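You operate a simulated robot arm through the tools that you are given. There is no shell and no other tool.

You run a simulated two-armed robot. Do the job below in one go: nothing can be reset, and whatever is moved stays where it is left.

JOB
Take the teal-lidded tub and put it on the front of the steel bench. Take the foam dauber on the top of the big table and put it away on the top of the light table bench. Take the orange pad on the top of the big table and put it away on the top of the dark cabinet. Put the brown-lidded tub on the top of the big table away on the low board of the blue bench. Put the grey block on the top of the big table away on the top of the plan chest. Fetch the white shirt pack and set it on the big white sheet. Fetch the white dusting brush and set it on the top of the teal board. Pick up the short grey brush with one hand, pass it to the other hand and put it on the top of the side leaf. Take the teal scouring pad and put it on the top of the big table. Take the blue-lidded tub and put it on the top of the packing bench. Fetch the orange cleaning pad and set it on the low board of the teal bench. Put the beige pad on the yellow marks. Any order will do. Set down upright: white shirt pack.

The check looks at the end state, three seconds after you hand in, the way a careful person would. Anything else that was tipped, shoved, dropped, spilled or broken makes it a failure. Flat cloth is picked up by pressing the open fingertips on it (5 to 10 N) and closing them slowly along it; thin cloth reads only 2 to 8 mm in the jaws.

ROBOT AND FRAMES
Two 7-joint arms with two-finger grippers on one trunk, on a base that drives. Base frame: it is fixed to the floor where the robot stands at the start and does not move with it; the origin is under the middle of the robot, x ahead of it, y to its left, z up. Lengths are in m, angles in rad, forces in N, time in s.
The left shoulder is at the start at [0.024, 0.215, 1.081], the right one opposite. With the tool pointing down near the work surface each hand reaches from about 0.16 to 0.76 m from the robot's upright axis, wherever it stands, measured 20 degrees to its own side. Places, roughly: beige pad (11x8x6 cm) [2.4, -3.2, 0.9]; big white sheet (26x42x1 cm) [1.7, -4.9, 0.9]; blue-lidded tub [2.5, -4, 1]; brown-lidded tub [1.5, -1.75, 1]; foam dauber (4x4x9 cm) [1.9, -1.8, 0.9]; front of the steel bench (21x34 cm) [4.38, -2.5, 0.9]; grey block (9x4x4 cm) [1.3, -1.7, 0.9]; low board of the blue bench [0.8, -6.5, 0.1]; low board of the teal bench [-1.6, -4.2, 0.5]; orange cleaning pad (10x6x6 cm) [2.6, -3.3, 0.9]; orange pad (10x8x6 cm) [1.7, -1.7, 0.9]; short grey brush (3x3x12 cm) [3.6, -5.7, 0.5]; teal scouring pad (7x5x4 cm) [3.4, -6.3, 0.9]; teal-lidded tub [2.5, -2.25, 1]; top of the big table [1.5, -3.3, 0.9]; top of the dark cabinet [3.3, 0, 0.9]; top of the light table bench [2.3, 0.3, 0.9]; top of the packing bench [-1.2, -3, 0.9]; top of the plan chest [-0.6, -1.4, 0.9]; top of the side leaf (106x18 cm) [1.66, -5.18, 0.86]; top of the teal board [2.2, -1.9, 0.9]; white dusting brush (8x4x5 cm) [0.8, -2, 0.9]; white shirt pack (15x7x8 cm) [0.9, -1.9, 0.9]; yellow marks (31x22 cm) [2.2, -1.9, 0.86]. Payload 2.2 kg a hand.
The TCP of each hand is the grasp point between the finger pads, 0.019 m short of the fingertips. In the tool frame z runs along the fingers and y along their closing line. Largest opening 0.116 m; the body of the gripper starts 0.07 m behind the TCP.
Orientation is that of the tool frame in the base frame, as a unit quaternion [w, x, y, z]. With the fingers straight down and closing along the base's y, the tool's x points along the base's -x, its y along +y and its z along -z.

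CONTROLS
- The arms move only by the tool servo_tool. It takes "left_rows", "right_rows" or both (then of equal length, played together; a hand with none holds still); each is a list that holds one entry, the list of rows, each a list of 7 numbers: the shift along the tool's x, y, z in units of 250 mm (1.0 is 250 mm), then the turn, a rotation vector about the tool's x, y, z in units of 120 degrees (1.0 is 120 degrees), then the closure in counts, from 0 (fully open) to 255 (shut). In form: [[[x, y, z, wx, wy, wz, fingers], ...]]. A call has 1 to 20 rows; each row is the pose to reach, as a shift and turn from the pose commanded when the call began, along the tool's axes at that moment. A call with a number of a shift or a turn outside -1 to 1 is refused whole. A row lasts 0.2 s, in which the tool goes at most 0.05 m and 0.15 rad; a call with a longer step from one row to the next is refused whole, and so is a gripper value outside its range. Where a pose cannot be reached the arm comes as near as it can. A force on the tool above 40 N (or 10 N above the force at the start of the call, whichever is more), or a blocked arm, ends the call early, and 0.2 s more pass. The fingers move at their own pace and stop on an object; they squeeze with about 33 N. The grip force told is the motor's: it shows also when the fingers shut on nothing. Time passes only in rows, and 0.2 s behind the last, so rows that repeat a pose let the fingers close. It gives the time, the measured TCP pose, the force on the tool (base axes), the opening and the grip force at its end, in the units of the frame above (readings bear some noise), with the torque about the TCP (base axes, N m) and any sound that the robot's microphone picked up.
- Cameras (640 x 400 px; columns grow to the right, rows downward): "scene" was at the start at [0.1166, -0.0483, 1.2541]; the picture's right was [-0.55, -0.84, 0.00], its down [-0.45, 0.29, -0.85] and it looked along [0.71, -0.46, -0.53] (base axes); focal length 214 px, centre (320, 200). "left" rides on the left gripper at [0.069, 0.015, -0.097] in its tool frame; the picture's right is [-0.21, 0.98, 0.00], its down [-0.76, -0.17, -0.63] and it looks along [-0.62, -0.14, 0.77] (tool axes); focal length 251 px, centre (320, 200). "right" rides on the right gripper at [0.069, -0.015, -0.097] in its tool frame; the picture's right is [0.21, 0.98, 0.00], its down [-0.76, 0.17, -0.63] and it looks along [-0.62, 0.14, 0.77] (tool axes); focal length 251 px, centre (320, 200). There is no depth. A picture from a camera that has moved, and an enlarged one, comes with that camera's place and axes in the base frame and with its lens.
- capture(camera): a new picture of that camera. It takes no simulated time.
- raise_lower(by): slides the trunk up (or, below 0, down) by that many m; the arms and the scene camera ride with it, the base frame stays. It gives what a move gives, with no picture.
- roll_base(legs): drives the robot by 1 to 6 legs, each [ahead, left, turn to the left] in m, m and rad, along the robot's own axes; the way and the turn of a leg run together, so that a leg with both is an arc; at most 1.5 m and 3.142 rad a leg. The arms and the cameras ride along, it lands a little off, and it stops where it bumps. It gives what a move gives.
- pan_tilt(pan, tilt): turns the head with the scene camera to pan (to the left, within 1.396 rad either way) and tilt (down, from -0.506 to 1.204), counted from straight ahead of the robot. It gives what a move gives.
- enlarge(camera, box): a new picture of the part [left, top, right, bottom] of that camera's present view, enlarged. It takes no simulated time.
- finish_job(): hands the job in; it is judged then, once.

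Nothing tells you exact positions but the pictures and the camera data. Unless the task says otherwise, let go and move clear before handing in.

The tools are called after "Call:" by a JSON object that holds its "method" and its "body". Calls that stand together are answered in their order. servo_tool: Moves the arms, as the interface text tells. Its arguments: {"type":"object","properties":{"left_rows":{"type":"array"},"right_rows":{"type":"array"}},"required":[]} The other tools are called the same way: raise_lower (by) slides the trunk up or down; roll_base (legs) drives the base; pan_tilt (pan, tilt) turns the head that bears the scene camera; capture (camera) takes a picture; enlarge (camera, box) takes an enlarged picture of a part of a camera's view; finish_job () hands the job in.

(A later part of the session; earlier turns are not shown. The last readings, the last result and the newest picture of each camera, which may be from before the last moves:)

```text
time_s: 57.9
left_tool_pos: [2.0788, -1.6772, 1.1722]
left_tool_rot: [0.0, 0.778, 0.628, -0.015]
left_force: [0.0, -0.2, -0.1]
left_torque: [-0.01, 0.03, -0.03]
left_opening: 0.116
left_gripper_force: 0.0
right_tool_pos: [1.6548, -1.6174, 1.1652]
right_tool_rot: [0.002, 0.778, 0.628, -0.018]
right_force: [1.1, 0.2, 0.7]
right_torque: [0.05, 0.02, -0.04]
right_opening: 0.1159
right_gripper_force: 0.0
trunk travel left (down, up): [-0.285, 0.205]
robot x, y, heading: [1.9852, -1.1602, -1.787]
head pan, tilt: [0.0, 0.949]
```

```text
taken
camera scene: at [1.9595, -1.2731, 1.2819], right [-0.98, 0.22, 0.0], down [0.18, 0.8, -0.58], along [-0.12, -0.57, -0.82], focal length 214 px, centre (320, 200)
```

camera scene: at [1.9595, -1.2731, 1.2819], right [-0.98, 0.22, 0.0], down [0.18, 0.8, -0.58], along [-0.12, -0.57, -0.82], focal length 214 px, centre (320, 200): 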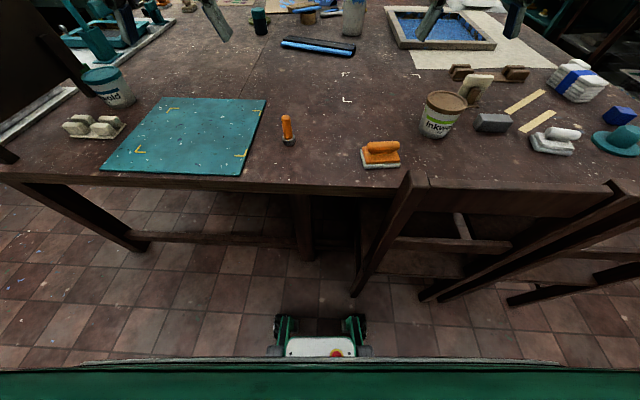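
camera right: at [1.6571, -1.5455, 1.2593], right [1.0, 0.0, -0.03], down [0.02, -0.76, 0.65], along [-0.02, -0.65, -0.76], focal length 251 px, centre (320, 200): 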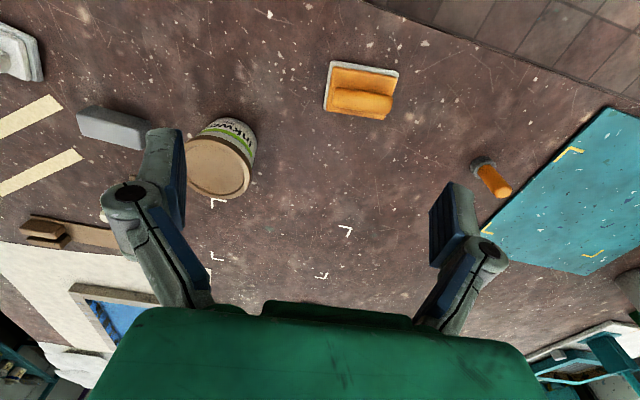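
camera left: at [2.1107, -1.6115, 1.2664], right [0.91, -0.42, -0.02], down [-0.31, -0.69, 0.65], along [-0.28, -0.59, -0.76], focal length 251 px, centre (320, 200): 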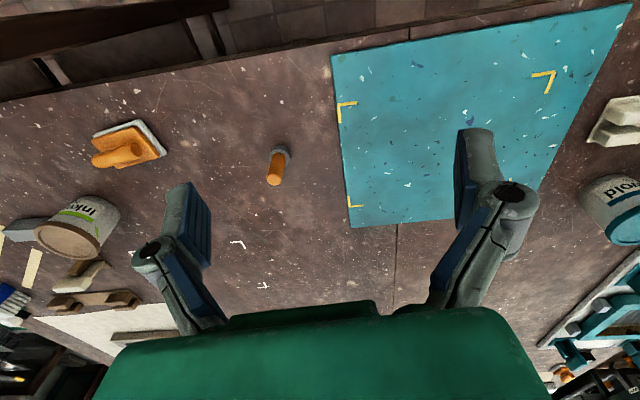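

Dauber is at about (1.943,-1.792), upright; the orange pad's ridge handle at about (1.707,-1.668), running parallel to the table edge. I'll bring both hands above them and level the tools.

Call:
{"method": "servo_tool", "body": {"left_rows": [[[-0.09, -0.07, 0, -0.003, 0.004, 0, 0], [-0.19, -0.145, 0, -0.006, 0.008, 0, 0], [-0.29, -0.22, 0, -0.009, 0.011, 0, 0], [-0.38, -0.29, 0, -0.009, 0.011, 0, 0], [-0.48, -0.37, 0, -0.009, 0.011, 0, 0], [-0.564, -0.436, 0, -0.009, 0.011, 0, 0], [-0.564, -0.436, 0.1, -0.009, 0.011, 0, 0], [-0.564, -0.436, 0.2, -0.009, 0.011, 0, 0], [-0.564, -0.436, 0.3, -0.009, 0.011, 0, 0], [-0.564, -0.436, 0.4, -0.009, 0.011, 0, 0], [-0.564, -0.436, 0.4, -0.009, 0.011, 0, 0]]], "right_rows": [[[-0.02, 0.04, 0, -0.003, 0.005, 0, 0], [-0.05, 0.08, 0, -0.006, 0.01, 0, 0], [-0.08, 0.13, 0, -0.009, 0.015, 0, 0], [-0.11, 0.17, 0, -0.009, 0.015, 0, 0], [-0.13, 0.21, 0, -0.009, 0.015, 0, 0], [-0.154, 0.246, 0, -0.009, 0.015, 0, 0], [-0.154, 0.246, 0, -0.009, 0.015, 0, 0], [-0.154, 0.246, 0, -0.009, 0.015, 0, 0], [-0.154, 0.246, 0, -0.009, 0.015, 0, 0], [-0.154, 0.246, 0, -0.009, 0.015, 0, 0], [-0.154, 0.246, 0, -0.009, 0.015, 0, 0]]]}}

Call:
{"method": "capture", "body": {"camera": "left"}}

Call:
{"method": "capture", "body": {"camera": "right"}}

```text
time_s: 60.3
left_tool_pos: [1.9403, -1.7935, 1.0783]
left_tool_rot: [-0.001, 0.778, 0.628, -0.001]
left_force: [-0.4, -0.3, 0.5]
left_torque: [-0.02, 0.0, 0.0]
left_opening: 0.1157
left_gripper_force: 0.0
right_tool_pos: [1.7063, -1.6684, 1.1664]
right_tool_rot: [-0.001, 0.778, 0.628, 0.0]
right_force: [-0.7, -0.4, -0.6]
right_torque: [0.03, 0.02, 0.01]
right_opening: 0.1163
right_gripper_force: 0.1
trunk travel left (down, up): [-0.285, 0.205]
robot x, y, heading: [1.9841, -1.1626, -1.784]
head pan, tilt: [0.0, 0.949]
```

```text
taken
camera left: at [1.9701, -1.7305, 1.1739], right [0.91, -0.42, 0.0], down [-0.32, -0.7, 0.63], along [-0.26, -0.57, -0.77], focal length 251 px, centre (320, 200)
```

left: 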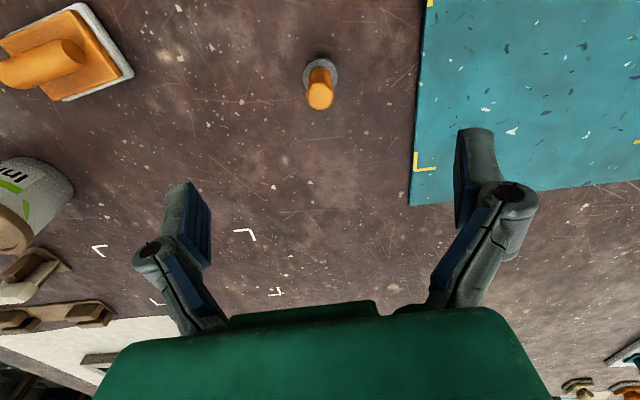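

```text
taken
camera right: at [1.7054, -1.5983, 1.2616], right [1.0, 0.0, 0.0], down [0.0, -0.78, 0.63], along [0.0, -0.63, -0.78], focal length 251 px, centre (320, 200)
```

right: 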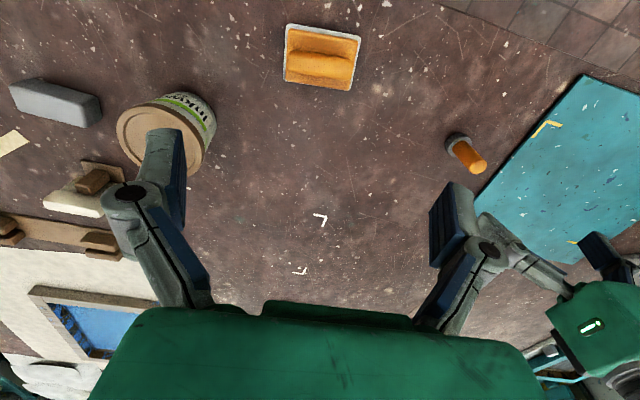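

Both tools are level and the dauber is right below the left hand. I'll lower and grip it with the left, while turning the right gripper a quarter turn to match the pad's ridge handle.

Call:
{"method": "servo_tool", "body": {"left_rows": [[[0.004, 0.004, 0.1, 0, 0, 0, 0], [0.004, 0.004, 0.2, 0, 0, 0, 0], [0.004, 0.004, 0.3, 0, 0, 0, 0], [0.004, 0.004, 0.4, 0, 0, 0, 0], [0.004, 0.004, 0.5, 0, 0, 0, 0], [0.004, 0.004, 0.58, 0, 0, 0, 0], [0.004, 0.004, 0.612, 0, 0, 0, 0], [0.004, 0.004, 0.612, 0, 0, 0, 100], [0.004, 0.004, 0.612, 0, 0, 0, 180], [0.004, 0.004, 0.612, 0, 0, 0, 255], [0.004, 0.004, 0.612, 0, 0, 0, 255], [0.004, 0.004, 0.612, 0, 0, 0, 255]]], "right_rows": [[[0, 0, 0, 0, 0, -0.068, 0], [0, 0, 0, 0, 0, -0.136, 0], [0, 0, 0, 0, 0, -0.204, 0], [0, 0, 0, 0, 0, -0.272, 0], [0, 0, 0, 0, 0, -0.34, 0], [0, 0, 0, 0, 0, -0.408, 0], [0, 0, 0, 0, 0, -0.476, 0], [0, 0, 0, 0, 0, -0.544, 0], [0, 0, 0, 0, 0, -0.612, 0], [0, 0, 0, 0, 0, -0.68, 0], [0, 0, 0, 0, 0, -0.75, 0], [0, 0, 0, 0, 0, -0.75, 0]]]}}

Call:
{"method": "capture", "body": {"camera": "left"}}

Call:
{"method": "capture", "body": {"camera": "right"}}

```text
time_s: 62.9
left_tool_pos: [1.9405, -1.7939, 0.925]
left_tool_rot: [0.0, 0.778, 0.628, -0.001]
left_force: [-0.6, -0.8, 0.1]
left_torque: [0.03, -0.03, 0.0]
left_opening: 0.0255
left_gripper_force: 33.0
right_tool_pos: [1.7046, -1.6693, 1.1645]
right_tool_rot: [0.001, 0.106, 0.994, 0.001]
right_force: [0.6, -0.3, 0.0]
right_torque: [0.02, 0.03, -0.02]
right_opening: 0.1161
right_gripper_force: 0.0
trunk travel left (down, up): [-0.285, 0.205]
robot x, y, heading: [1.9885, -1.1625, -1.787]
head pan, tilt: [0.0, 0.949]
```

```text
taken
camera left: at [1.97, -1.7294, 1.0216], right [0.91, -0.42, 0.0], down [-0.32, -0.7, 0.63], along [-0.26, -0.58, -0.77], focal length 251 px, centre (320, 200)
```

left: 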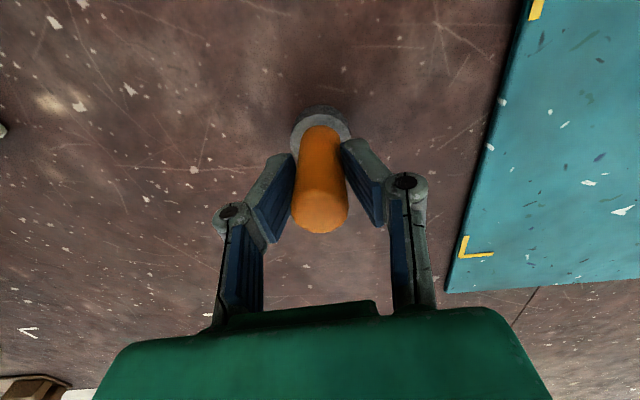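

```text
taken
camera right: at [1.635, -1.67, 1.2608], right [-0.01, 1.0, 0.0], down [0.77, 0.0, 0.63], along [0.63, 0.01, -0.77], focal length 251 px, centre (320, 200)
```

right: 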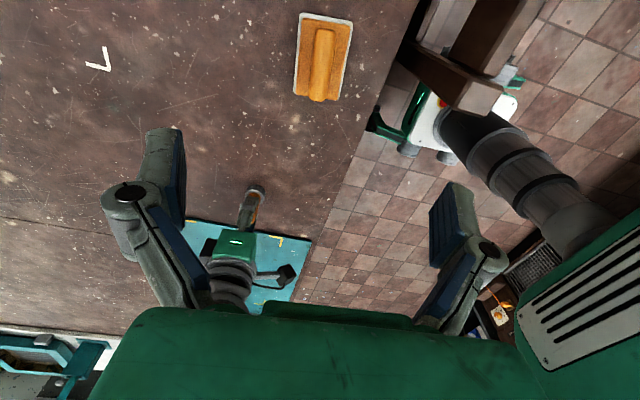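

Dauber is held. Let me look closely at the pad's profile before gripping its handle.

Call:
{"method": "enlarge", "body": {"camera": "scene", "box": [340, 100, 440, 190]}}

Call:
{"method": "enlarge", "body": {"camera": "right", "box": [270, 0, 380, 110]}}

```text
4.44 times, centred on (390, 145) of scene
camera zoom: at [1.9579, -1.2744, 1.2818], right [-0.98, 0.22, 0.0], down [0.18, 0.8, -0.58], along [-0.12, -0.56, -0.82], focal length 953 px, centre (9, 444)
```

zoom: 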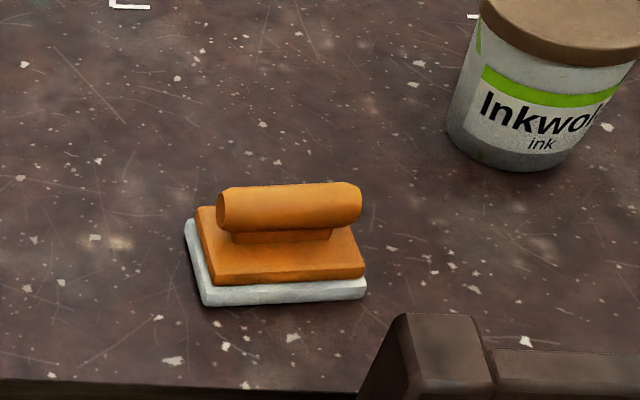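

```text
3.64 times, centred on (325, 55) of right
camera zoom: at [1.635, -1.67, 1.2608], right [-0.01, 1.0, 0.0], down [0.77, 0.0, 0.63], along [0.63, 0.01, -0.77], focal length 914 px, centre (302, 727)
```

zoom: 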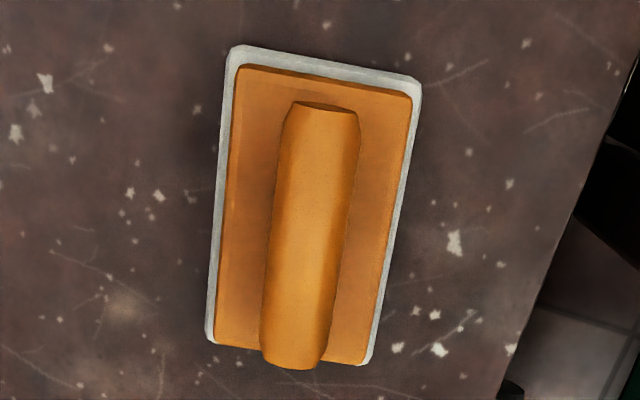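

The pad has a cylindrical handle on top. I'll descend the right hand onto it and grip, and lift the dauber slightly with the left.

Call:
{"method": "servo_tool", "body": {"left_rows": [[[0, 0, -0.05, 0, 0, 0, 255], [0, 0, -0.12, 0, 0, 0, 255], [0, 0, -0.2, 0, 0, 0, 255], [0, 0, -0.3, 0, 0, 0, 255], [0, 0, -0.4, 0, 0, 0, 255], [0, 0, -0.5, 0, 0, 0, 255], [0, 0, -0.6, 0, 0, 0, 255], [0, 0, -0.6, 0, 0, 0, 255], [0, 0, -0.6, 0, 0, 0, 255], [0, 0, -0.6, 0, 0, 0, 255]]], "right_rows": [[[0, 0.01, 0.1, 0, 0, -0.02, 0], [0, 0.01, 0.2, 0, 0, -0.048, 0], [0, 0.01, 0.3, 0, 0, -0.048, 0], [0, 0.01, 0.4, 0, 0, -0.048, 0], [0, 0.01, 0.5, 0, 0, -0.048, 0], [0, 0.01, 0.6, 0, 0, -0.048, 0], [0, 0.01, 0.7, 0, 0, -0.048, 0], [0, 0.01, 0.8, 0, 0, -0.048, 0], [0, 0.01, 0.85, 0, 0, -0.048, 0], [0, 0.01, 0.85, 0, 0, -0.048, 0]]]}}

Call:
{"method": "capture", "body": {"camera": "right"}}

Call:
{"method": "capture", "body": {"camera": "left"}}

```text
time_s: 65.1
left_tool_pos: [1.9399, -1.7952, 1.0749]
left_tool_rot: [-0.001, 0.778, 0.628, -0.001]
left_force: [-0.3, 0.2, -0.1]
left_torque: [0.02, 0.01, -0.02]
left_opening: 0.0256
left_gripper_force: 33.4
right_tool_pos: [1.707, -1.6656, 0.9517]
right_tool_rot: [0.0, 0.055, 0.998, 0.001]
right_force: [-0.6, -0.4, 0.2]
right_torque: [0.03, 0.0, 0.0]
right_opening: 0.116
right_gripper_force: 0.0
trunk travel left (down, up): [-0.285, 0.205]
robot x, y, heading: [1.9852, -1.1602, -1.784]
head pan, tilt: [0.0, 0.949]
```

```text
taken
camera right: at [1.6369, -1.6736, 1.0483], right [-0.1, 0.99, 0.0], down [0.77, 0.08, 0.63], along [0.63, 0.07, -0.77], focal length 251 px, centre (320, 200)
```

right: 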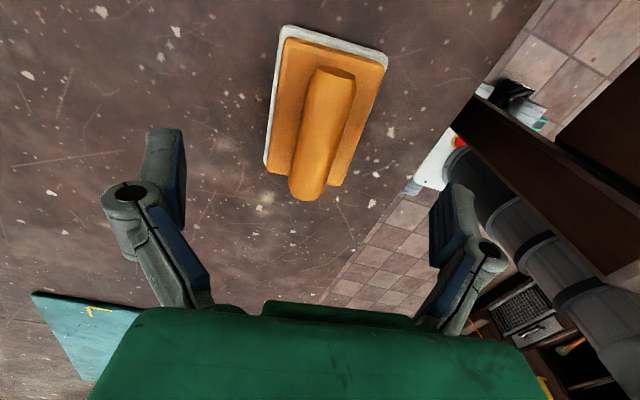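

```text
taken
camera left: at [1.97, -1.7311, 1.1709], right [0.91, -0.42, 0.0], down [-0.32, -0.7, 0.63], along [-0.26, -0.57, -0.77], focal length 251 px, centre (320, 200)
```

left: 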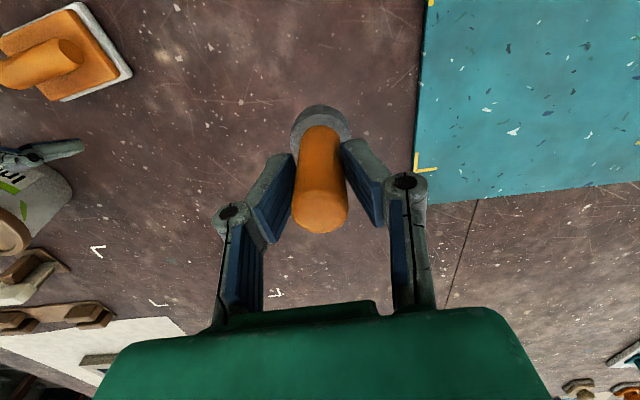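

The gripper is now aligned with the handle. Lower the remaining 4.4 cm and grip.

Call:
{"method": "servo_tool", "body": {"right_rows": [[[0.02, 0, 0.08, 0, 0, 0, 0], [0.02, 0, 0.15, 0, 0, 0, 0], [0.02, 0, 0.172, 0, 0, 0, 0], [0.02, 0, 0.172, 0, 0, 0, 100], [0.02, 0, 0.172, 0, 0, 0, 180], [0.02, 0, 0.172, 0, 0, 0, 255], [0.02, 0, 0.172, 0, 0, 0, 255], [0.02, 0, 0.172, 0, 0, 0, 255]]]}}

Call:
{"method": "capture", "body": {"camera": "right"}}

```text
time_s: 66.9
left_tool_pos: [1.9402, -1.7958, 1.073]
left_tool_rot: [-0.001, 0.778, 0.628, 0.0]
left_force: [0.4, -0.5, 0.0]
left_torque: [-0.04, 0.03, -0.03]
left_opening: 0.0255
left_gripper_force: 33.0
right_tool_pos: [1.7028, -1.6658, 0.9091]
right_tool_rot: [-0.001, 0.055, 0.998, 0.002]
right_force: [0.4, 0.7, -0.2]
right_torque: [0.0, 0.03, 0.01]
right_opening: 0.0263
right_gripper_force: 32.9
trunk travel left (down, up): [-0.285, 0.205]
robot x, y, heading: [1.987, -1.1614, -1.79]
head pan, tilt: [0.0, 0.949]
```

```text
taken
camera right: at [1.6323, -1.673, 1.0049], right [-0.1, 0.99, 0.0], down [0.77, 0.08, 0.63], along [0.63, 0.07, -0.77], focal length 251 px, centre (320, 200)
```

right: 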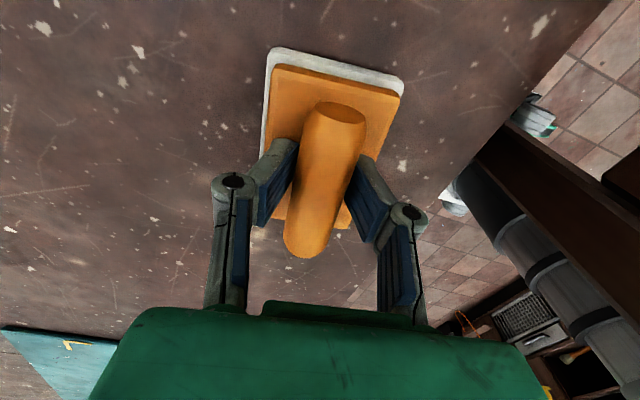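

Pad is held. I'll lift it, then back off from the table and turn around towards the light table bench.

Call:
{"method": "servo_tool", "body": {"right_rows": [[[0, 0, -0.06, 0, 0, 0, 255], [0, 0, -0.14, 0, 0, 0, 255], [0, 0, -0.24, 0, 0, 0, 255], [0, 0, -0.36, 0, 0, 0, 255], [0, 0, -0.48, 0, 0, 0, 255], [0, 0, -0.6, 0, 0, 0, 255], [0, 0, -0.72, 0, 0, 0, 255], [0, 0, -0.84, 0, 0, 0, 255], [0, 0, -0.92, 0, 0, 0, 255], [0, 0, -0.96, 0, 0, 0, 255]]], "left_rows": [[[0, 0, -0.06, 0, 0, 0, 255], [0, 0, -0.14, 0, 0, 0, 255], [0, 0, -0.24, 0, 0, 0, 255], [0, 0, -0.3, 0, 0, 0, 255], [0, 0, -0.36, 0, 0, 0, 255], [0, 0, -0.4, 0, 0, 0, 255], [0, 0, -0.4, 0, 0, 0, 255], [0, 0, -0.4, 0, 0, 0, 255], [0, 0, -0.4, 0, 0, 0, 255], [0, 0, -0.4, 0, 0, 0, 255]]]}}

Call:
{"method": "roll_base", "body": {"legs": [[-0.3, 0, 0], [0, 0, -2.926]]}}

Call:
{"method": "pan_tilt", "body": {"pan": 0.0, "tilt": 0.7}}

Call:
{"method": "capture", "body": {"camera": "scene"}}

```text
time_s: 69.1
left_tool_pos: [1.9407, -1.7933, 1.1739]
left_tool_rot: [0.001, 0.778, 0.628, 0.0]
left_force: [0.1, 0.1, -0.7]
left_torque: [-0.03, -0.02, 0.01]
left_opening: 0.0256
left_gripper_force: 32.8
right_tool_pos: [1.7024, -1.6671, 1.1517]
right_tool_rot: [0.0, 0.056, 0.998, 0.001]
right_force: [0.0, 0.0, -0.9]
right_torque: [0.02, 0.03, 0.0]
right_opening: 0.0263
right_gripper_force: 32.6
trunk travel left (down, up): [-0.285, 0.205]
robot x, y, heading: [1.9861, -1.1608, -1.787]
head pan, tilt: [0.0, 0.949]
```

```text
time_s: 78.0
left_tool_pos: [1.9607, -0.2463, 1.1756]
left_tool_rot: [-0.001, 0.707, -0.707, 0.001]
left_force: [0.0, 0.0, 0.6]
left_torque: [-0.02, 0.01, -0.02]
left_opening: 0.0254
left_gripper_force: 33.2
right_tool_pos: [2.2207, -0.3212, 1.1486]
right_tool_rot: [0.001, 0.999, 0.051, 0.0]
right_force: [0.2, -0.2, -0.5]
right_torque: [0.0, -0.02, -0.03]
right_opening: 0.0262
right_gripper_force: 32.7
trunk travel left (down, up): [-0.285, 0.205]
robot x, y, heading: [2.0474, -0.8756, 1.561]
head pan, tilt: [0.0, 0.949]
```

```text
time_s: 78.7
left_tool_pos: [1.9602, -0.2506, 1.1775]
left_tool_rot: [-0.001, 0.708, -0.706, -0.001]
left_force: [0.1, -0.1, -1.0]
left_torque: [0.01, -0.02, 0.0]
left_opening: 0.0254
left_gripper_force: 33.5
right_tool_pos: [2.2209, -0.3264, 1.1523]
right_tool_rot: [-0.001, 0.999, 0.05, 0.0]
right_force: [-0.4, 0.2, -0.4]
right_torque: [-0.01, 0.01, 0.0]
right_opening: 0.0263
right_gripper_force: 32.9
trunk travel left (down, up): [-0.285, 0.205]
robot x, y, heading: [2.0511, -0.8728, 1.568]
head pan, tilt: [0.0, 0.7]
```

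```text
taken
camera scene: at [2.05, -0.7441, 1.3015], right [1.0, 0.0, 0.0], down [0.0, -0.65, -0.76], along [0.0, 0.76, -0.65], focal length 214 px, centre (320, 200)
```

scene: 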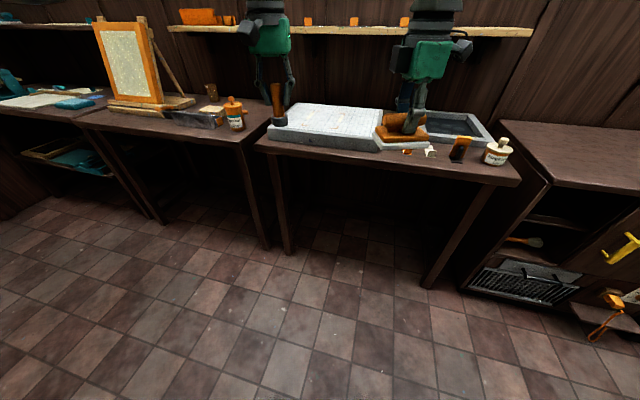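

I see the light table bench: white light slab, tray, some small things at its right front, and a free strip along its front edge. I'll zoom in.

Call:
{"method": "enlarge", "body": {"camera": "scene", "box": [240, 90, 560, 290]}}

Call:
{"method": "capture", "body": {"camera": "left"}}

Call:
{"method": "capture", "body": {"camera": "right"}}

```text
2.00 times, centred on (400, 190) of scene
camera zoom: at [2.05, -0.7441, 1.3015], right [1.0, 0.0, 0.0], down [0.0, -0.65, -0.76], along [0.0, 0.76, -0.65], focal length 429 px, centre (160, 220)
```

zoom: 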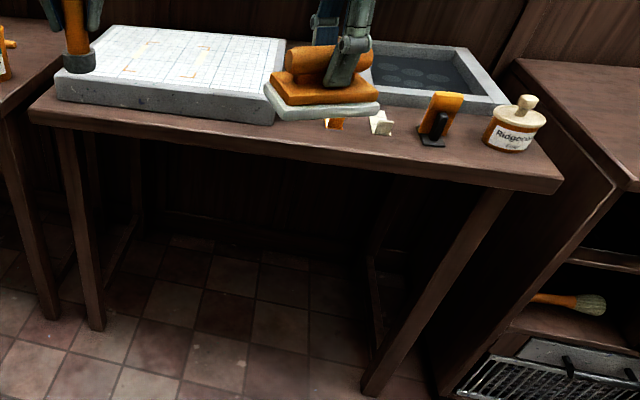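

```text
taken
camera left: at [1.9456, -0.3205, 1.2734], right [-0.98, 0.21, 0.0], down [0.16, 0.75, 0.64], along [0.14, 0.62, -0.77], focal length 251 px, centre (320, 200)
```

left: 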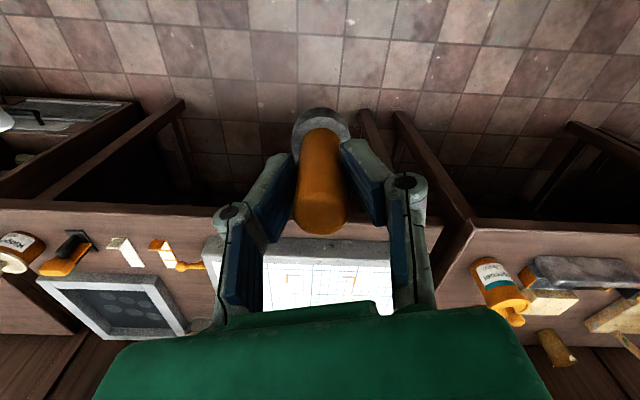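

```text
taken
camera right: at [2.2881, -0.3038, 1.2485], right [0.31, -0.95, 0.0], down [-0.74, -0.24, 0.63], along [-0.6, -0.2, -0.78], focal length 251 px, centre (320, 200)
```

right: 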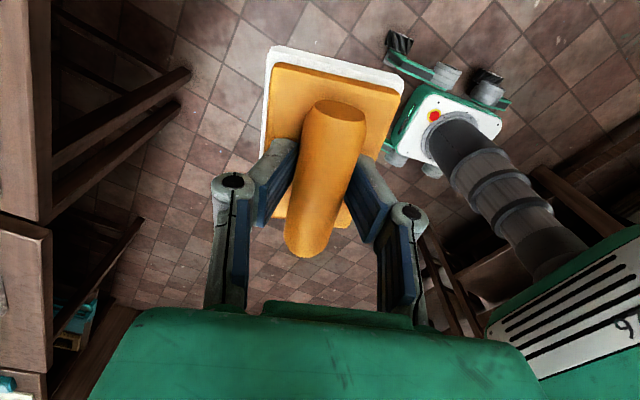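

The room's furniture is all rotated about -0.21 rad. The free strip lies in front of the light slab. I'll square up to the bench and move closer.

Call:
{"method": "roll_base", "body": {"legs": [[0, 0, -0.211], [0.39, 0, 0]]}}

Call:
{"method": "pan_tilt", "body": {"pan": 0.0, "tilt": 0.95}}

Call:
{"method": "pan_tilt", "body": {"pan": 0.0, "tilt": 0.95}}

Call:
{"method": "capture", "body": {"camera": "scene"}}

Call:
{"method": "capture", "body": {"camera": "left"}}

```text
time_s: 81.9
left_tool_pos: [2.1768, 0.1373, 1.1778]
left_tool_rot: [0.001, -0.63, 0.776, 0.001]
left_force: [0.4, 0.0, -0.3]
left_torque: [0.01, 0.05, 0.02]
left_opening: 0.0251
left_gripper_force: 32.9
right_tool_pos: [2.4161, 0.0103, 1.152]
right_tool_rot: [-0.001, 0.999, -0.054, -0.001]
right_force: [0.9, -0.7, -1.2]
right_torque: [0.02, 0.06, 0.04]
right_opening: 0.0263
right_gripper_force: 33.1
trunk travel left (down, up): [-0.285, 0.205]
robot x, y, heading: [2.1342, -0.4926, 1.358]
head pan, tilt: [0.0, 0.7]
```

```text
time_s: 82.7
left_tool_pos: [2.1738, 0.1351, 1.1789]
left_tool_rot: [0.004, -0.63, 0.777, 0.0]
left_force: [-1.1, -0.6, -0.2]
left_torque: [-0.02, 0.0, 0.04]
left_opening: 0.025
left_gripper_force: 32.9
right_tool_pos: [2.4112, 0.0073, 1.1538]
right_tool_rot: [-0.001, 0.999, -0.052, 0.001]
right_force: [0.0, -0.2, 0.3]
right_torque: [-0.01, 0.01, 0.04]
right_opening: 0.0259
right_gripper_force: 32.8
trunk travel left (down, up): [-0.285, 0.205]
robot x, y, heading: [2.1327, -0.487, 1.362]
head pan, tilt: [0.0, 0.949]
```

```text
time_s: 83.3
left_tool_pos: [2.1736, 0.1343, 1.1803]
left_tool_rot: [0.003, -0.63, 0.776, 0.002]
left_force: [-0.2, 0.8, -0.8]
left_torque: [0.02, -0.03, -0.04]
left_opening: 0.0253
left_gripper_force: 33.2
right_tool_pos: [2.4131, 0.008, 1.1541]
right_tool_rot: [-0.002, 0.999, -0.054, 0.001]
right_force: [-0.9, -0.6, -0.9]
right_torque: [-0.01, -0.01, -0.01]
right_opening: 0.0264
right_gripper_force: 32.6
trunk travel left (down, up): [-0.285, 0.205]
robot x, y, heading: [2.1352, -0.4921, 1.362]
head pan, tilt: [0.0, 0.949]
```

```text
taken
camera scene: at [2.1564, -0.3756, 1.2818], right [0.98, -0.21, 0.0], down [-0.17, -0.8, -0.58], along [0.12, 0.57, -0.82], focal length 214 px, centre (320, 200)
```

scene: 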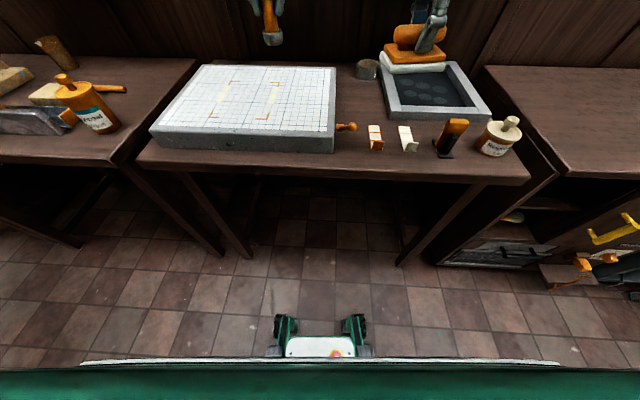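

```text
taken
camera left: at [2.1443, 0.0692, 1.2752], right [-0.91, 0.41, 0.0], down [0.32, 0.7, 0.64], along [0.26, 0.58, -0.77], focal length 251 px, centre (320, 200)
```

left: 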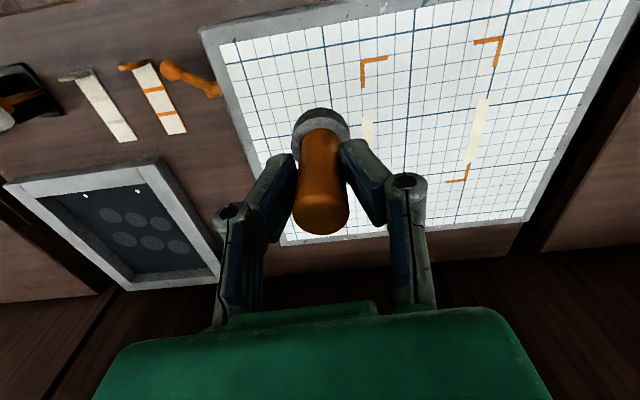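

I'll place the dauber on the free strip just in front of the light slab, at about (2.10, 0.075). First move over it and part-way down.

Call:
{"method": "servo_tool", "body": {"left_rows": [[[0.1, 0.08, 0, 0, 0, 0, 255], [0.2, 0.16, 0, 0, 0, 0, 255], [0.294, 0.239, 0, 0, 0, 0, 255], [0.294, 0.239, 0.12, 0, 0, 0, 255], [0.294, 0.239, 0.24, 0, 0, 0, 255], [0.294, 0.239, 0.36, 0, 0, 0, 255], [0.294, 0.239, 0.48, 0, 0, 0, 255], [0.294, 0.239, 0.6, 0, 0, 0, 255], [0.294, 0.239, 0.6, 0, 0, 0, 255], [0.294, 0.239, 0.6, 0, 0, 0, 255]]]}}

Call:
{"method": "capture", "body": {"camera": "left"}}

Call:
{"method": "enlarge", "body": {"camera": "scene", "box": [200, 60, 360, 200]}}

```text
time_s: 85.5
left_tool_pos: [2.1031, 0.0761, 1.0292]
left_tool_rot: [0.003, -0.63, 0.777, 0.002]
left_force: [0.4, 0.0, 0.5]
left_torque: [-0.02, -0.01, 0.01]
left_opening: 0.0251
left_gripper_force: 33.1
right_tool_pos: [2.414, 0.008, 1.154]
right_tool_rot: [-0.003, 0.999, -0.053, 0.0]
right_force: [-0.5, -0.2, -0.4]
right_torque: [-0.05, 0.0, 0.0]
right_opening: 0.0263
right_gripper_force: 33.2
trunk travel left (down, up): [-0.285, 0.205]
robot x, y, heading: [2.1355, -0.4889, 1.36]
head pan, tilt: [0.0, 0.949]
```

```text
taken
camera left: at [2.0726, 0.011, 1.1248], right [-0.91, 0.41, 0.0], down [0.32, 0.7, 0.64], along [0.26, 0.58, -0.77], focal length 251 px, centre (320, 200)
```

left: 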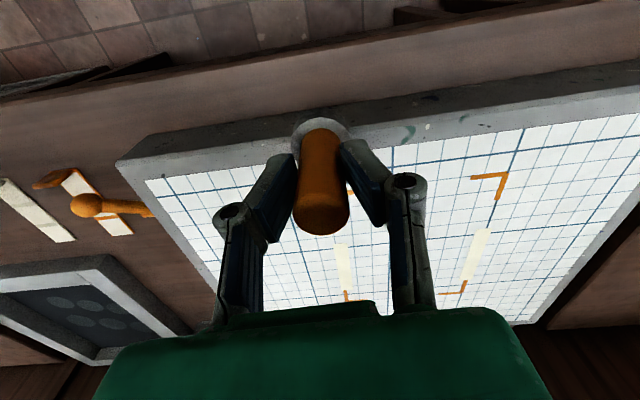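

```text
2.86 times, centred on (280, 130) of scene
camera zoom: at [2.1569, -0.3758, 1.2818], right [0.98, -0.21, 0.0], down [-0.17, -0.8, -0.58], along [0.12, 0.57, -0.82], focal length 613 px, centre (434, 400)
```

zoom: 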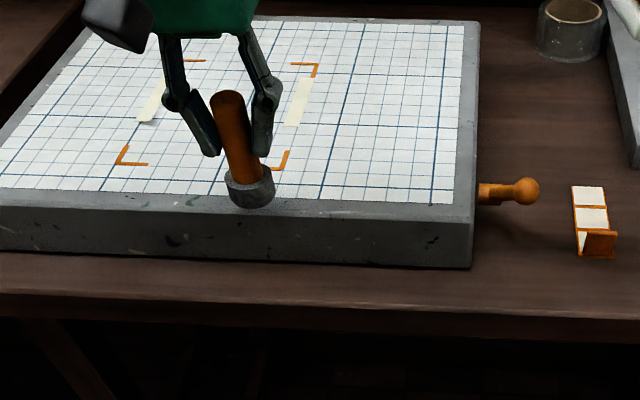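

The strip in front of the slab is only about 6 cm wide. A roomier spot is just right of the slab's front corner (about (2.342, 0.06)); I'll move the right hand aside and bring the dauber there.

Call:
{"method": "servo_tool", "body": {"left_rows": [[[0, 0, -0.1, 0, 0, 0, 255], [0, 0, -0.16, 0, 0, 0, 255], [0, 0, -0.16, 0, 0, 0, 255], [0, 0, -0.16, 0, 0, 0, 255], [0, 0, -0.16, 0, 0, 0, 255], [-0.02, -0.12, -0.16, 0, 0, 0, 255], [-0.04, -0.24, -0.16, 0, 0, 0, 255], [-0.06, -0.36, -0.16, 0, 0, 0, 255], [-0.08, -0.48, -0.16, 0, 0, 0, 255], [-0.09, -0.6, -0.16, 0, 0, 0, 255], [-0.1, -0.72, -0.16, 0, 0, 0, 255], [-0.12, -0.84, -0.16, 0, 0, 0, 255], [-0.136, -0.948, -0.16, 0, 0, 0, 255], [-0.136, -0.948, -0.16, 0, 0, 0, 255], [-0.136, -0.948, -0.16, 0, 0, 0, 255]]], "right_rows": [[[0.1, 0.03, 0, 0, 0, 0, 255], [0.2, 0.06, 0, 0, 0, 0, 255], [0.3, 0.1, 0, 0, 0, 0, 255], [0.4, 0.14, 0, 0, 0, 0, 255], [0.5, 0.18, 0, 0, 0, 0, 255], [0.6, 0.22, 0, 0, 0, 0, 255], [0.7, 0.26, 0, 0, 0, 0, 255], [0.8, 0.3, 0, 0, 0, 0, 255], [0.8, 0.3, 0, 0, 0, 0, 255], [0.8, 0.3, 0, 0, 0, 0, 255], [0.8, 0.3, 0, 0, 0, 0, 255], [0.8, 0.3, 0, 0, 0, 0, 255], [0.8, 0.3, 0, 0, 0, 0, 255], [0.8, 0.3, 0, 0, 0, 0, 255], [0.8, 0.3, 0, 0, 0, 0, 255]]]}}

Call:
{"method": "capture", "body": {"camera": "left"}}

Call:
{"method": "capture", "body": {"camera": "scene"}}

```text
time_s: 88.7
left_tool_pos: [2.3357, 0.0655, 1.0706]
left_tool_rot: [0.004, -0.632, 0.775, 0.001]
left_force: [1.6, 0.5, 1.0]
left_torque: [0.03, -0.04, -0.03]
left_opening: 0.0247
left_gripper_force: 33.4
right_tool_pos: [2.602, -0.0881, 1.1542]
right_tool_rot: [-0.002, 0.999, -0.052, 0.002]
right_force: [0.0, 0.7, 0.0]
right_torque: [-0.02, -0.04, 0.02]
right_opening: 0.0267
right_gripper_force: 33.2
trunk travel left (down, up): [-0.285, 0.205]
robot x, y, heading: [2.1333, -0.4913, 1.36]
head pan, tilt: [0.0, 0.949]
```

```text
taken
camera left: at [2.3059, -0.0006, 1.1663], right [-0.91, 0.4, 0.0], down [0.31, 0.71, 0.64], along [0.26, 0.58, -0.77], focal length 251 px, centre (320, 200)
```

left: 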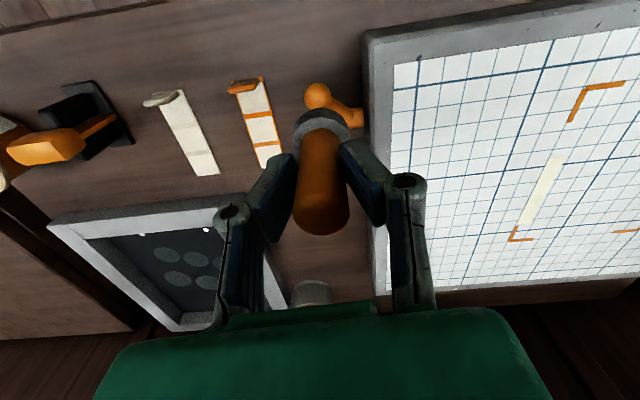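

```text
taken
camera scene: at [2.1574, -0.3764, 1.2818], right [0.98, -0.21, 0.0], down [-0.17, -0.8, -0.58], along [0.12, 0.57, -0.82], focal length 214 px, centre (320, 200)
```

scene: 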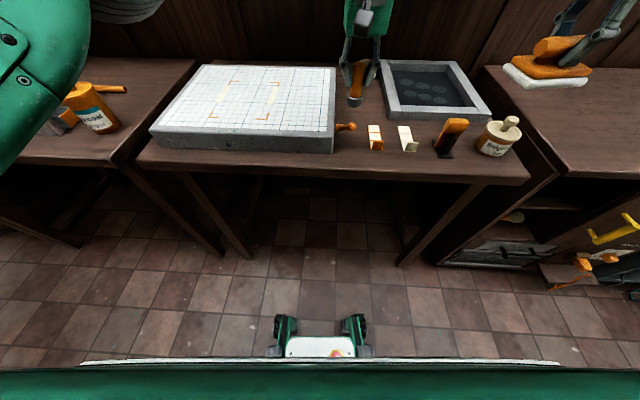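

The orange knob sticks out of the slab's side right above that spot. A clearer free patch is in front of the two clips, around (2.46,-0.01). I'll raise the left hand and turn the base right so it faces that patch.

Call:
{"method": "servo_tool", "body": {"left_rows": [[[0, 0, -0.1, 0, 0, 0, 255], [0, 0, -0.2, 0, 0, 0, 255], [0, 0, -0.3, 0, 0, 0, 255], [0, 0, -0.4, 0, 0, 0, 255], [0, 0, -0.4, 0, 0, 0, 255]]]}}

Call:
{"method": "roll_base", "body": {"legs": [[0, 0, -0.45]]}}

Call:
{"method": "pan_tilt", "body": {"pan": 0.0, "tilt": 0.8}}

Call:
{"method": "capture", "body": {"camera": "scene"}}

Call:
{"method": "capture", "body": {"camera": "left"}}

```text
time_s: 89.9
left_tool_pos: [2.3431, 0.055, 1.1465]
left_tool_rot: [0.003, -0.628, 0.778, 0.004]
left_force: [-0.1, 0.8, -1.0]
left_torque: [0.0, 0.03, 0.0]
left_opening: 0.0244
left_gripper_force: 32.9
left hand out of reach, approached as far as the arm can: row 3, 4, 5
right_tool_pos: [2.6055, -0.0879, 1.1528]
right_tool_rot: [-0.002, 0.999, -0.053, 0.0]
right_force: [-0.4, 1.1, -0.6]
right_torque: [-0.01, 0.02, 0.0]
right_opening: 0.0264
right_gripper_force: 32.7
trunk travel left (down, up): [-0.285, 0.205]
robot x, y, heading: [2.134, -0.4922, 1.36]
head pan, tilt: [0.0, 0.949]
```

```text
time_s: 91.6
left_tool_pos: [2.5639, -0.0931, 1.1457]
left_tool_rot: [0.004, -0.433, 0.901, 0.002]
left_force: [0.8, -0.2, -0.7]
left_torque: [0.0, 0.03, 0.0]
left_opening: 0.0247
left_gripper_force: 32.9
right_tool_pos: [2.7339, -0.3389, 1.1538]
right_tool_rot: [-0.002, 0.96, -0.279, 0.001]
right_force: [0.8, -0.3, -0.5]
right_torque: [0.03, -0.02, 0.0]
right_opening: 0.0262
right_gripper_force: 32.9
trunk travel left (down, up): [-0.285, 0.205]
robot x, y, heading: [2.1318, -0.4923, 0.902]
head pan, tilt: [0.0, 0.949]
```

```text
time_s: 92.3
left_tool_pos: [2.5632, -0.0943, 1.1496]
left_tool_rot: [0.005, -0.434, 0.901, 0.002]
left_force: [-0.2, 0.5, -0.3]
left_torque: [0.0, 0.03, 0.04]
left_opening: 0.0248
left_gripper_force: 32.8
right_tool_pos: [2.73, -0.3408, 1.1562]
right_tool_rot: [-0.004, 0.96, -0.279, 0.002]
right_force: [-0.1, 0.3, -1.0]
right_torque: [0.03, 0.02, 0.02]
right_opening: 0.0262
right_gripper_force: 32.9
trunk travel left (down, up): [-0.285, 0.205]
robot x, y, heading: [2.1346, -0.49, 0.901]
head pan, tilt: [0.0, 0.799]
```

```text
taken
camera scene: at [2.2122, -0.3951, 1.2933], right [0.78, -0.62, 0.0], down [-0.45, -0.56, -0.69], along [0.43, 0.55, -0.72], focal length 214 px, centre (320, 200)
```

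scene: 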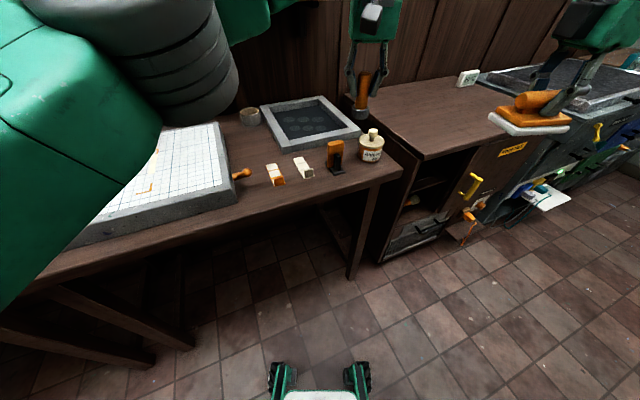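

```text
taken
camera left: at [2.5063, -0.1405, 1.2444], right [-0.63, 0.78, 0.0], down [0.6, 0.48, 0.64], along [0.5, 0.41, -0.77], focal length 251 px, centre (320, 200)
```

left: 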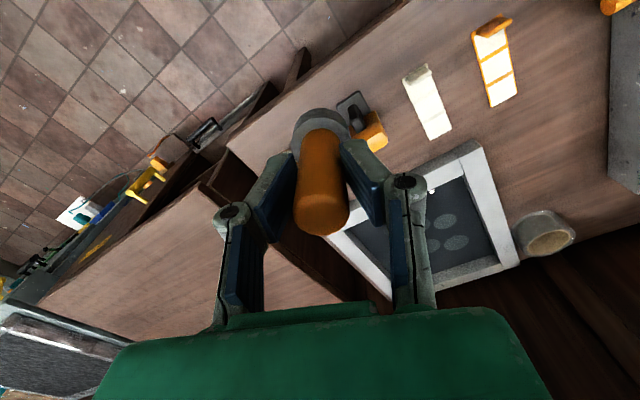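

The patch in front of the clips is confirmed at about (2.46,-0.01). Moving over it, levelling, and down.

Call:
{"method": "servo_tool", "body": {"left_rows": [[[0, 0.13, 0, 0, 0.005, 0, 255], [0, 0.26, 0, 0, 0.005, 0, 255], [0, 0.39, 0, 0, 0.005, 0, 255], [0, 0.528, 0, 0, 0.005, 0, 255], [0, 0.528, 0.12, 0, 0.005, 0, 255], [0, 0.528, 0.24, 0, 0.005, 0, 255], [0, 0.528, 0.36, 0, 0.005, 0, 255], [0, 0.528, 0.48, 0, 0.005, 0, 255], [0, 0.528, 0.6, 0, 0.005, 0, 255], [0, 0.528, 0.72, 0, 0.005, 0, 255], [0, 0.528, 0.78, 0, 0.005, 0, 255], [0, 0.528, 0.78, 0, 0.005, 0, 255]]]}}

Call:
{"method": "capture", "body": {"camera": "left"}}

Call:
{"method": "enlarge", "body": {"camera": "scene", "box": [220, 100, 400, 220]}}

```text
time_s: 94.9
left_tool_pos: [2.459, -0.0119, 0.9542]
left_tool_rot: [0.002, -0.433, 0.901, 0.0]
left_force: [0.0, 0.4, 0.1]
left_torque: [0.02, 0.02, 0.02]
left_opening: 0.024
left_gripper_force: 32.7
right_tool_pos: [2.7298, -0.3404, 1.1564]
right_tool_rot: [-0.004, 0.96, -0.278, 0.003]
right_force: [0.7, 0.5, -0.2]
right_torque: [-0.01, -0.02, 0.04]
right_opening: 0.0263
right_gripper_force: 33.0
trunk travel left (down, up): [-0.285, 0.205]
robot x, y, heading: [2.1345, -0.494, 0.897]
head pan, tilt: [0.0, 0.799]
```

```text
taken
camera left: at [2.4045, -0.0561, 1.0494], right [-0.63, 0.78, 0.0], down [0.6, 0.49, 0.64], along [0.49, 0.4, -0.77], focal length 251 px, centre (320, 200)
```

left: 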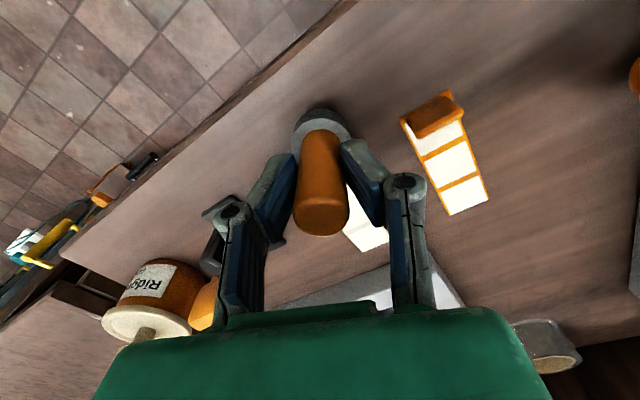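

```text
3.33 times, centred on (310, 160) of scene
camera zoom: at [2.2114, -0.3944, 1.2933], right [0.78, -0.62, 0.0], down [-0.45, -0.56, -0.69], along [0.43, 0.54, -0.72], focal length 715 px, centre (353, 333)
```

zoom: 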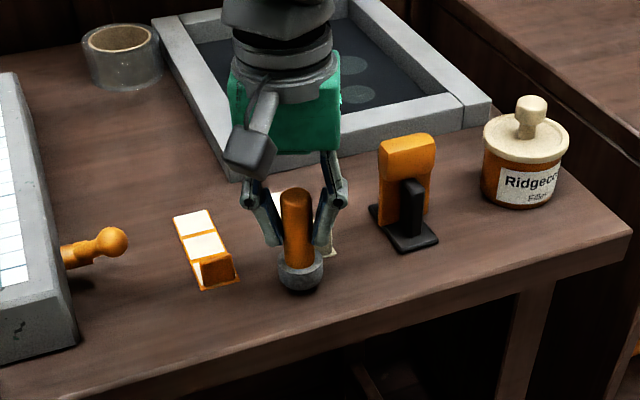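

Position looks good: dauber hovering about 2–3 cm above free bench. Lower slowly to contact.

Call:
{"method": "servo_tool", "body": {"left_rows": [[[0, 0, 0.03, 0, 0, 0, 255], [0, 0, 0.06, 0, 0, 0, 255], [0, 0, 0.075, 0, 0, 0, 255], [0, 0, 0.075, 0, 0, 0, 255]]]}}

Call:
{"method": "servo_tool", "body": {"left_rows": [[[0, 0, 0.012, 0, 0, 0, 255], [0, 0, 0.02, 0, 0, 0, 255], [0, 0, 0.02, 0, 0, 0, 255]]]}}

Call:
{"method": "servo_tool", "body": {"left_rows": [[[0, 0, 0.01, 0, 0, 0, 255], [0, 0, 0.016, 0, 0, 0, 255], [0, 0, 0.016, 0, 0, 0, 255]]]}}

Call:
{"method": "enlarge", "body": {"camera": "scene", "box": [260, 120, 350, 180]}}

```text
time_s: 95.9
left_tool_pos: [2.4584, -0.0124, 0.9373]
left_tool_rot: [0.006, -0.435, 0.901, 0.001]
left_force: [3.5, 5.8, 31.9]
left_torque: [0.35, -0.24, 0.01]
left_opening: 0.0239
left_gripper_force: 33.3
right_tool_pos: [2.7289, -0.3416, 1.1566]
right_tool_rot: [-0.005, 0.96, -0.279, 0.002]
right_force: [-0.2, -0.5, -0.2]
right_torque: [0.0, 0.03, 0.0]
right_opening: 0.0261
right_gripper_force: 33.3
trunk travel left (down, up): [-0.285, 0.205]
robot x, y, heading: [2.135, -0.4912, 0.897]
head pan, tilt: [0.0, 0.799]
```

```text
time_s: 96.7
left_tool_pos: [2.4578, -0.0126, 0.9327]
left_tool_rot: [0.005, -0.434, 0.901, -0.001]
left_force: [2.6, 2.2, 33.0]
left_torque: [0.11, -0.14, 0.02]
left_opening: 0.0239
left_gripper_force: 33.3
right_tool_pos: [2.7296, -0.343, 1.1586]
right_tool_rot: [-0.004, 0.96, -0.279, 0.003]
right_force: [0.0, 0.5, -0.5]
right_torque: [-0.03, -0.02, 0.01]
right_opening: 0.026
right_gripper_force: 32.8
trunk travel left (down, up): [-0.285, 0.205]
robot x, y, heading: [2.1372, -0.4899, 0.9]
head pan, tilt: [0.0, 0.799]
```

```text
time_s: 97.5
left_tool_pos: [2.4573, -0.0128, 0.9285]
left_tool_rot: [0.003, -0.434, 0.901, 0.001]
left_force: [1.1, -0.9, 33.5]
left_torque: [0.06, -0.13, -0.01]
left_opening: 0.0241
left_gripper_force: 33.4
right_tool_pos: [2.7286, -0.3422, 1.1566]
right_tool_rot: [-0.005, 0.96, -0.279, 0.003]
right_force: [0.2, 0.0, -1.0]
right_torque: [0.01, 0.0, 0.01]
right_opening: 0.0263
right_gripper_force: 33.1
trunk travel left (down, up): [-0.285, 0.205]
robot x, y, heading: [2.1333, -0.4944, 0.903]
head pan, tilt: [0.0, 0.799]
```

```text
6.67 times, centred on (305, 150) of scene
camera zoom: at [2.209, -0.399, 1.2941], right [0.78, -0.62, 0.0], down [-0.45, -0.56, -0.7], along [0.43, 0.55, -0.72], focal length 1430 px, centre (420, 533)
```

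zoom: 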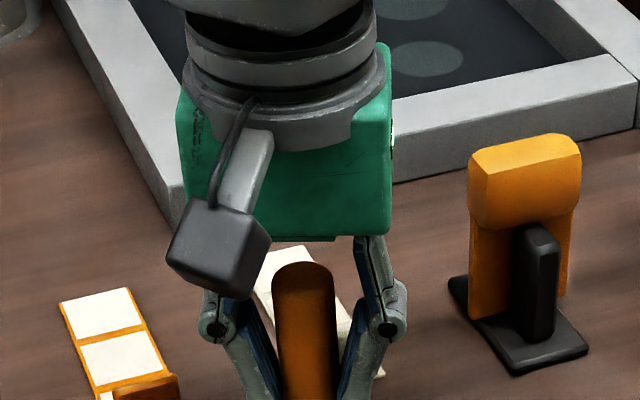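

The dauber stands on the bench (about 33 N contact). I'll unload slightly, open the fingers partly and rise.

Call:
{"method": "servo_tool", "body": {"left_rows": [[[0, 0, -0.012, 0, 0, 0, 255], [0, 0, -0.02, 0, 0, 0, 255]]]}}

Call:
{"method": "servo_tool", "body": {"left_rows": [[[0, 0, 0, 0, 0, 0, 200], [0, 0, 0, 0, 0, 0, 170], [0, 0, 0, 0, 0, 0, 130], [0, 0, 0, 0, 0, 0, 110], [0, 0, -0.03, 0, 0, 0, 110], [0, 0, -0.1, 0, 0, 0, 110], [0, 0, -0.2, 0, 0, 0, 110], [0, 0, -0.3, 0, 0, 0, 110], [0, 0, -0.45, 0, 0, 0, 110], [0, 0, -0.6, 0, 0, 0, 110], [0, 0, -0.75, 0, 0, 0, 110], [0, 0, -0.75, 0, 0, 0, 110]]]}}

Call:
{"method": "enlarge", "body": {"camera": "scene", "box": [230, 100, 410, 220]}}

Call:
{"method": "capture", "body": {"camera": "left"}}

```text
time_s: 98.1
left_tool_pos: [2.458, -0.0123, 0.9288]
left_tool_rot: [0.001, -0.434, 0.901, 0.001]
left_force: [2.6, 0.9, 10.4]
left_torque: [0.23, -0.17, -0.01]
left_opening: 0.0243
left_gripper_force: 32.5
right_tool_pos: [2.7298, -0.3404, 1.1569]
right_tool_rot: [-0.003, 0.96, -0.279, 0.001]
right_force: [0.0, -0.6, -1.3]
right_torque: [-0.02, 0.01, -0.01]
right_opening: 0.0264
right_gripper_force: 33.3
trunk travel left (down, up): [-0.285, 0.205]
robot x, y, heading: [2.1338, -0.4927, 0.899]
head pan, tilt: [0.0, 0.799]
```

```text
time_s: 100.7
left_tool_pos: [2.4577, -0.01, 1.1152]
left_tool_rot: [0.001, -0.434, 0.901, -0.001]
left_force: [0.6, -0.2, -0.5]
left_torque: [0.01, 0.0, -0.01]
left_opening: 0.0662
left_gripper_force: 0.0
right_tool_pos: [2.7307, -0.3391, 1.1556]
right_tool_rot: [-0.003, 0.96, -0.279, 0.002]
right_force: [0.1, -0.6, -0.5]
right_torque: [-0.04, -0.01, 0.02]
right_opening: 0.0264
right_gripper_force: 33.2
trunk travel left (down, up): [-0.285, 0.205]
robot x, y, heading: [2.1304, -0.4905, 0.904]
head pan, tilt: [0.0, 0.799]
```

```text
3.33 times, centred on (320, 160) of scene
camera zoom: at [2.2117, -0.3944, 1.2932], right [0.78, -0.62, 0.0], down [-0.45, -0.56, -0.69], along [0.43, 0.54, -0.72], focal length 715 px, centre (320, 333)
```

zoom: 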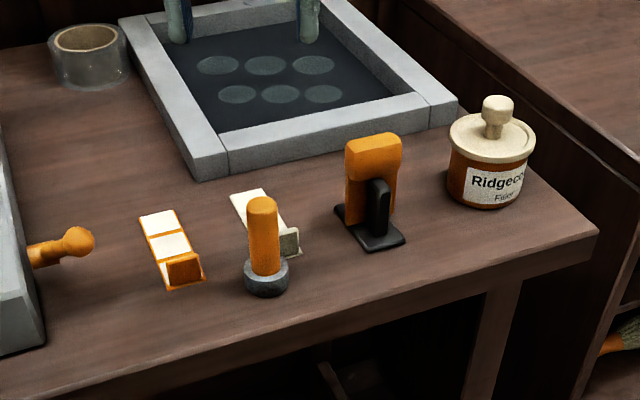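

```text
taken
camera left: at [2.4021, -0.0549, 1.2118], right [-0.63, 0.78, 0.0], down [0.6, 0.49, 0.63], along [0.49, 0.4, -0.77], focal length 251 px, centre (320, 200)
```

left: 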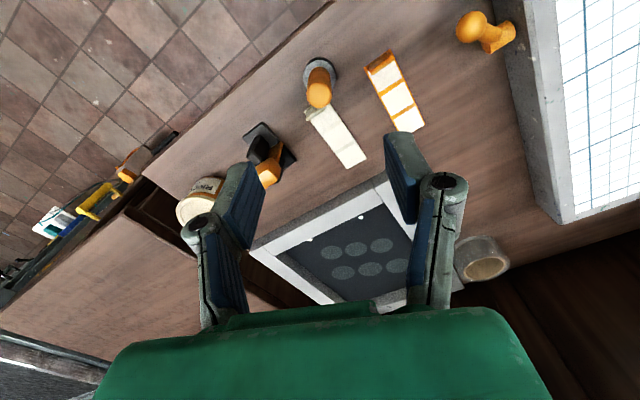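

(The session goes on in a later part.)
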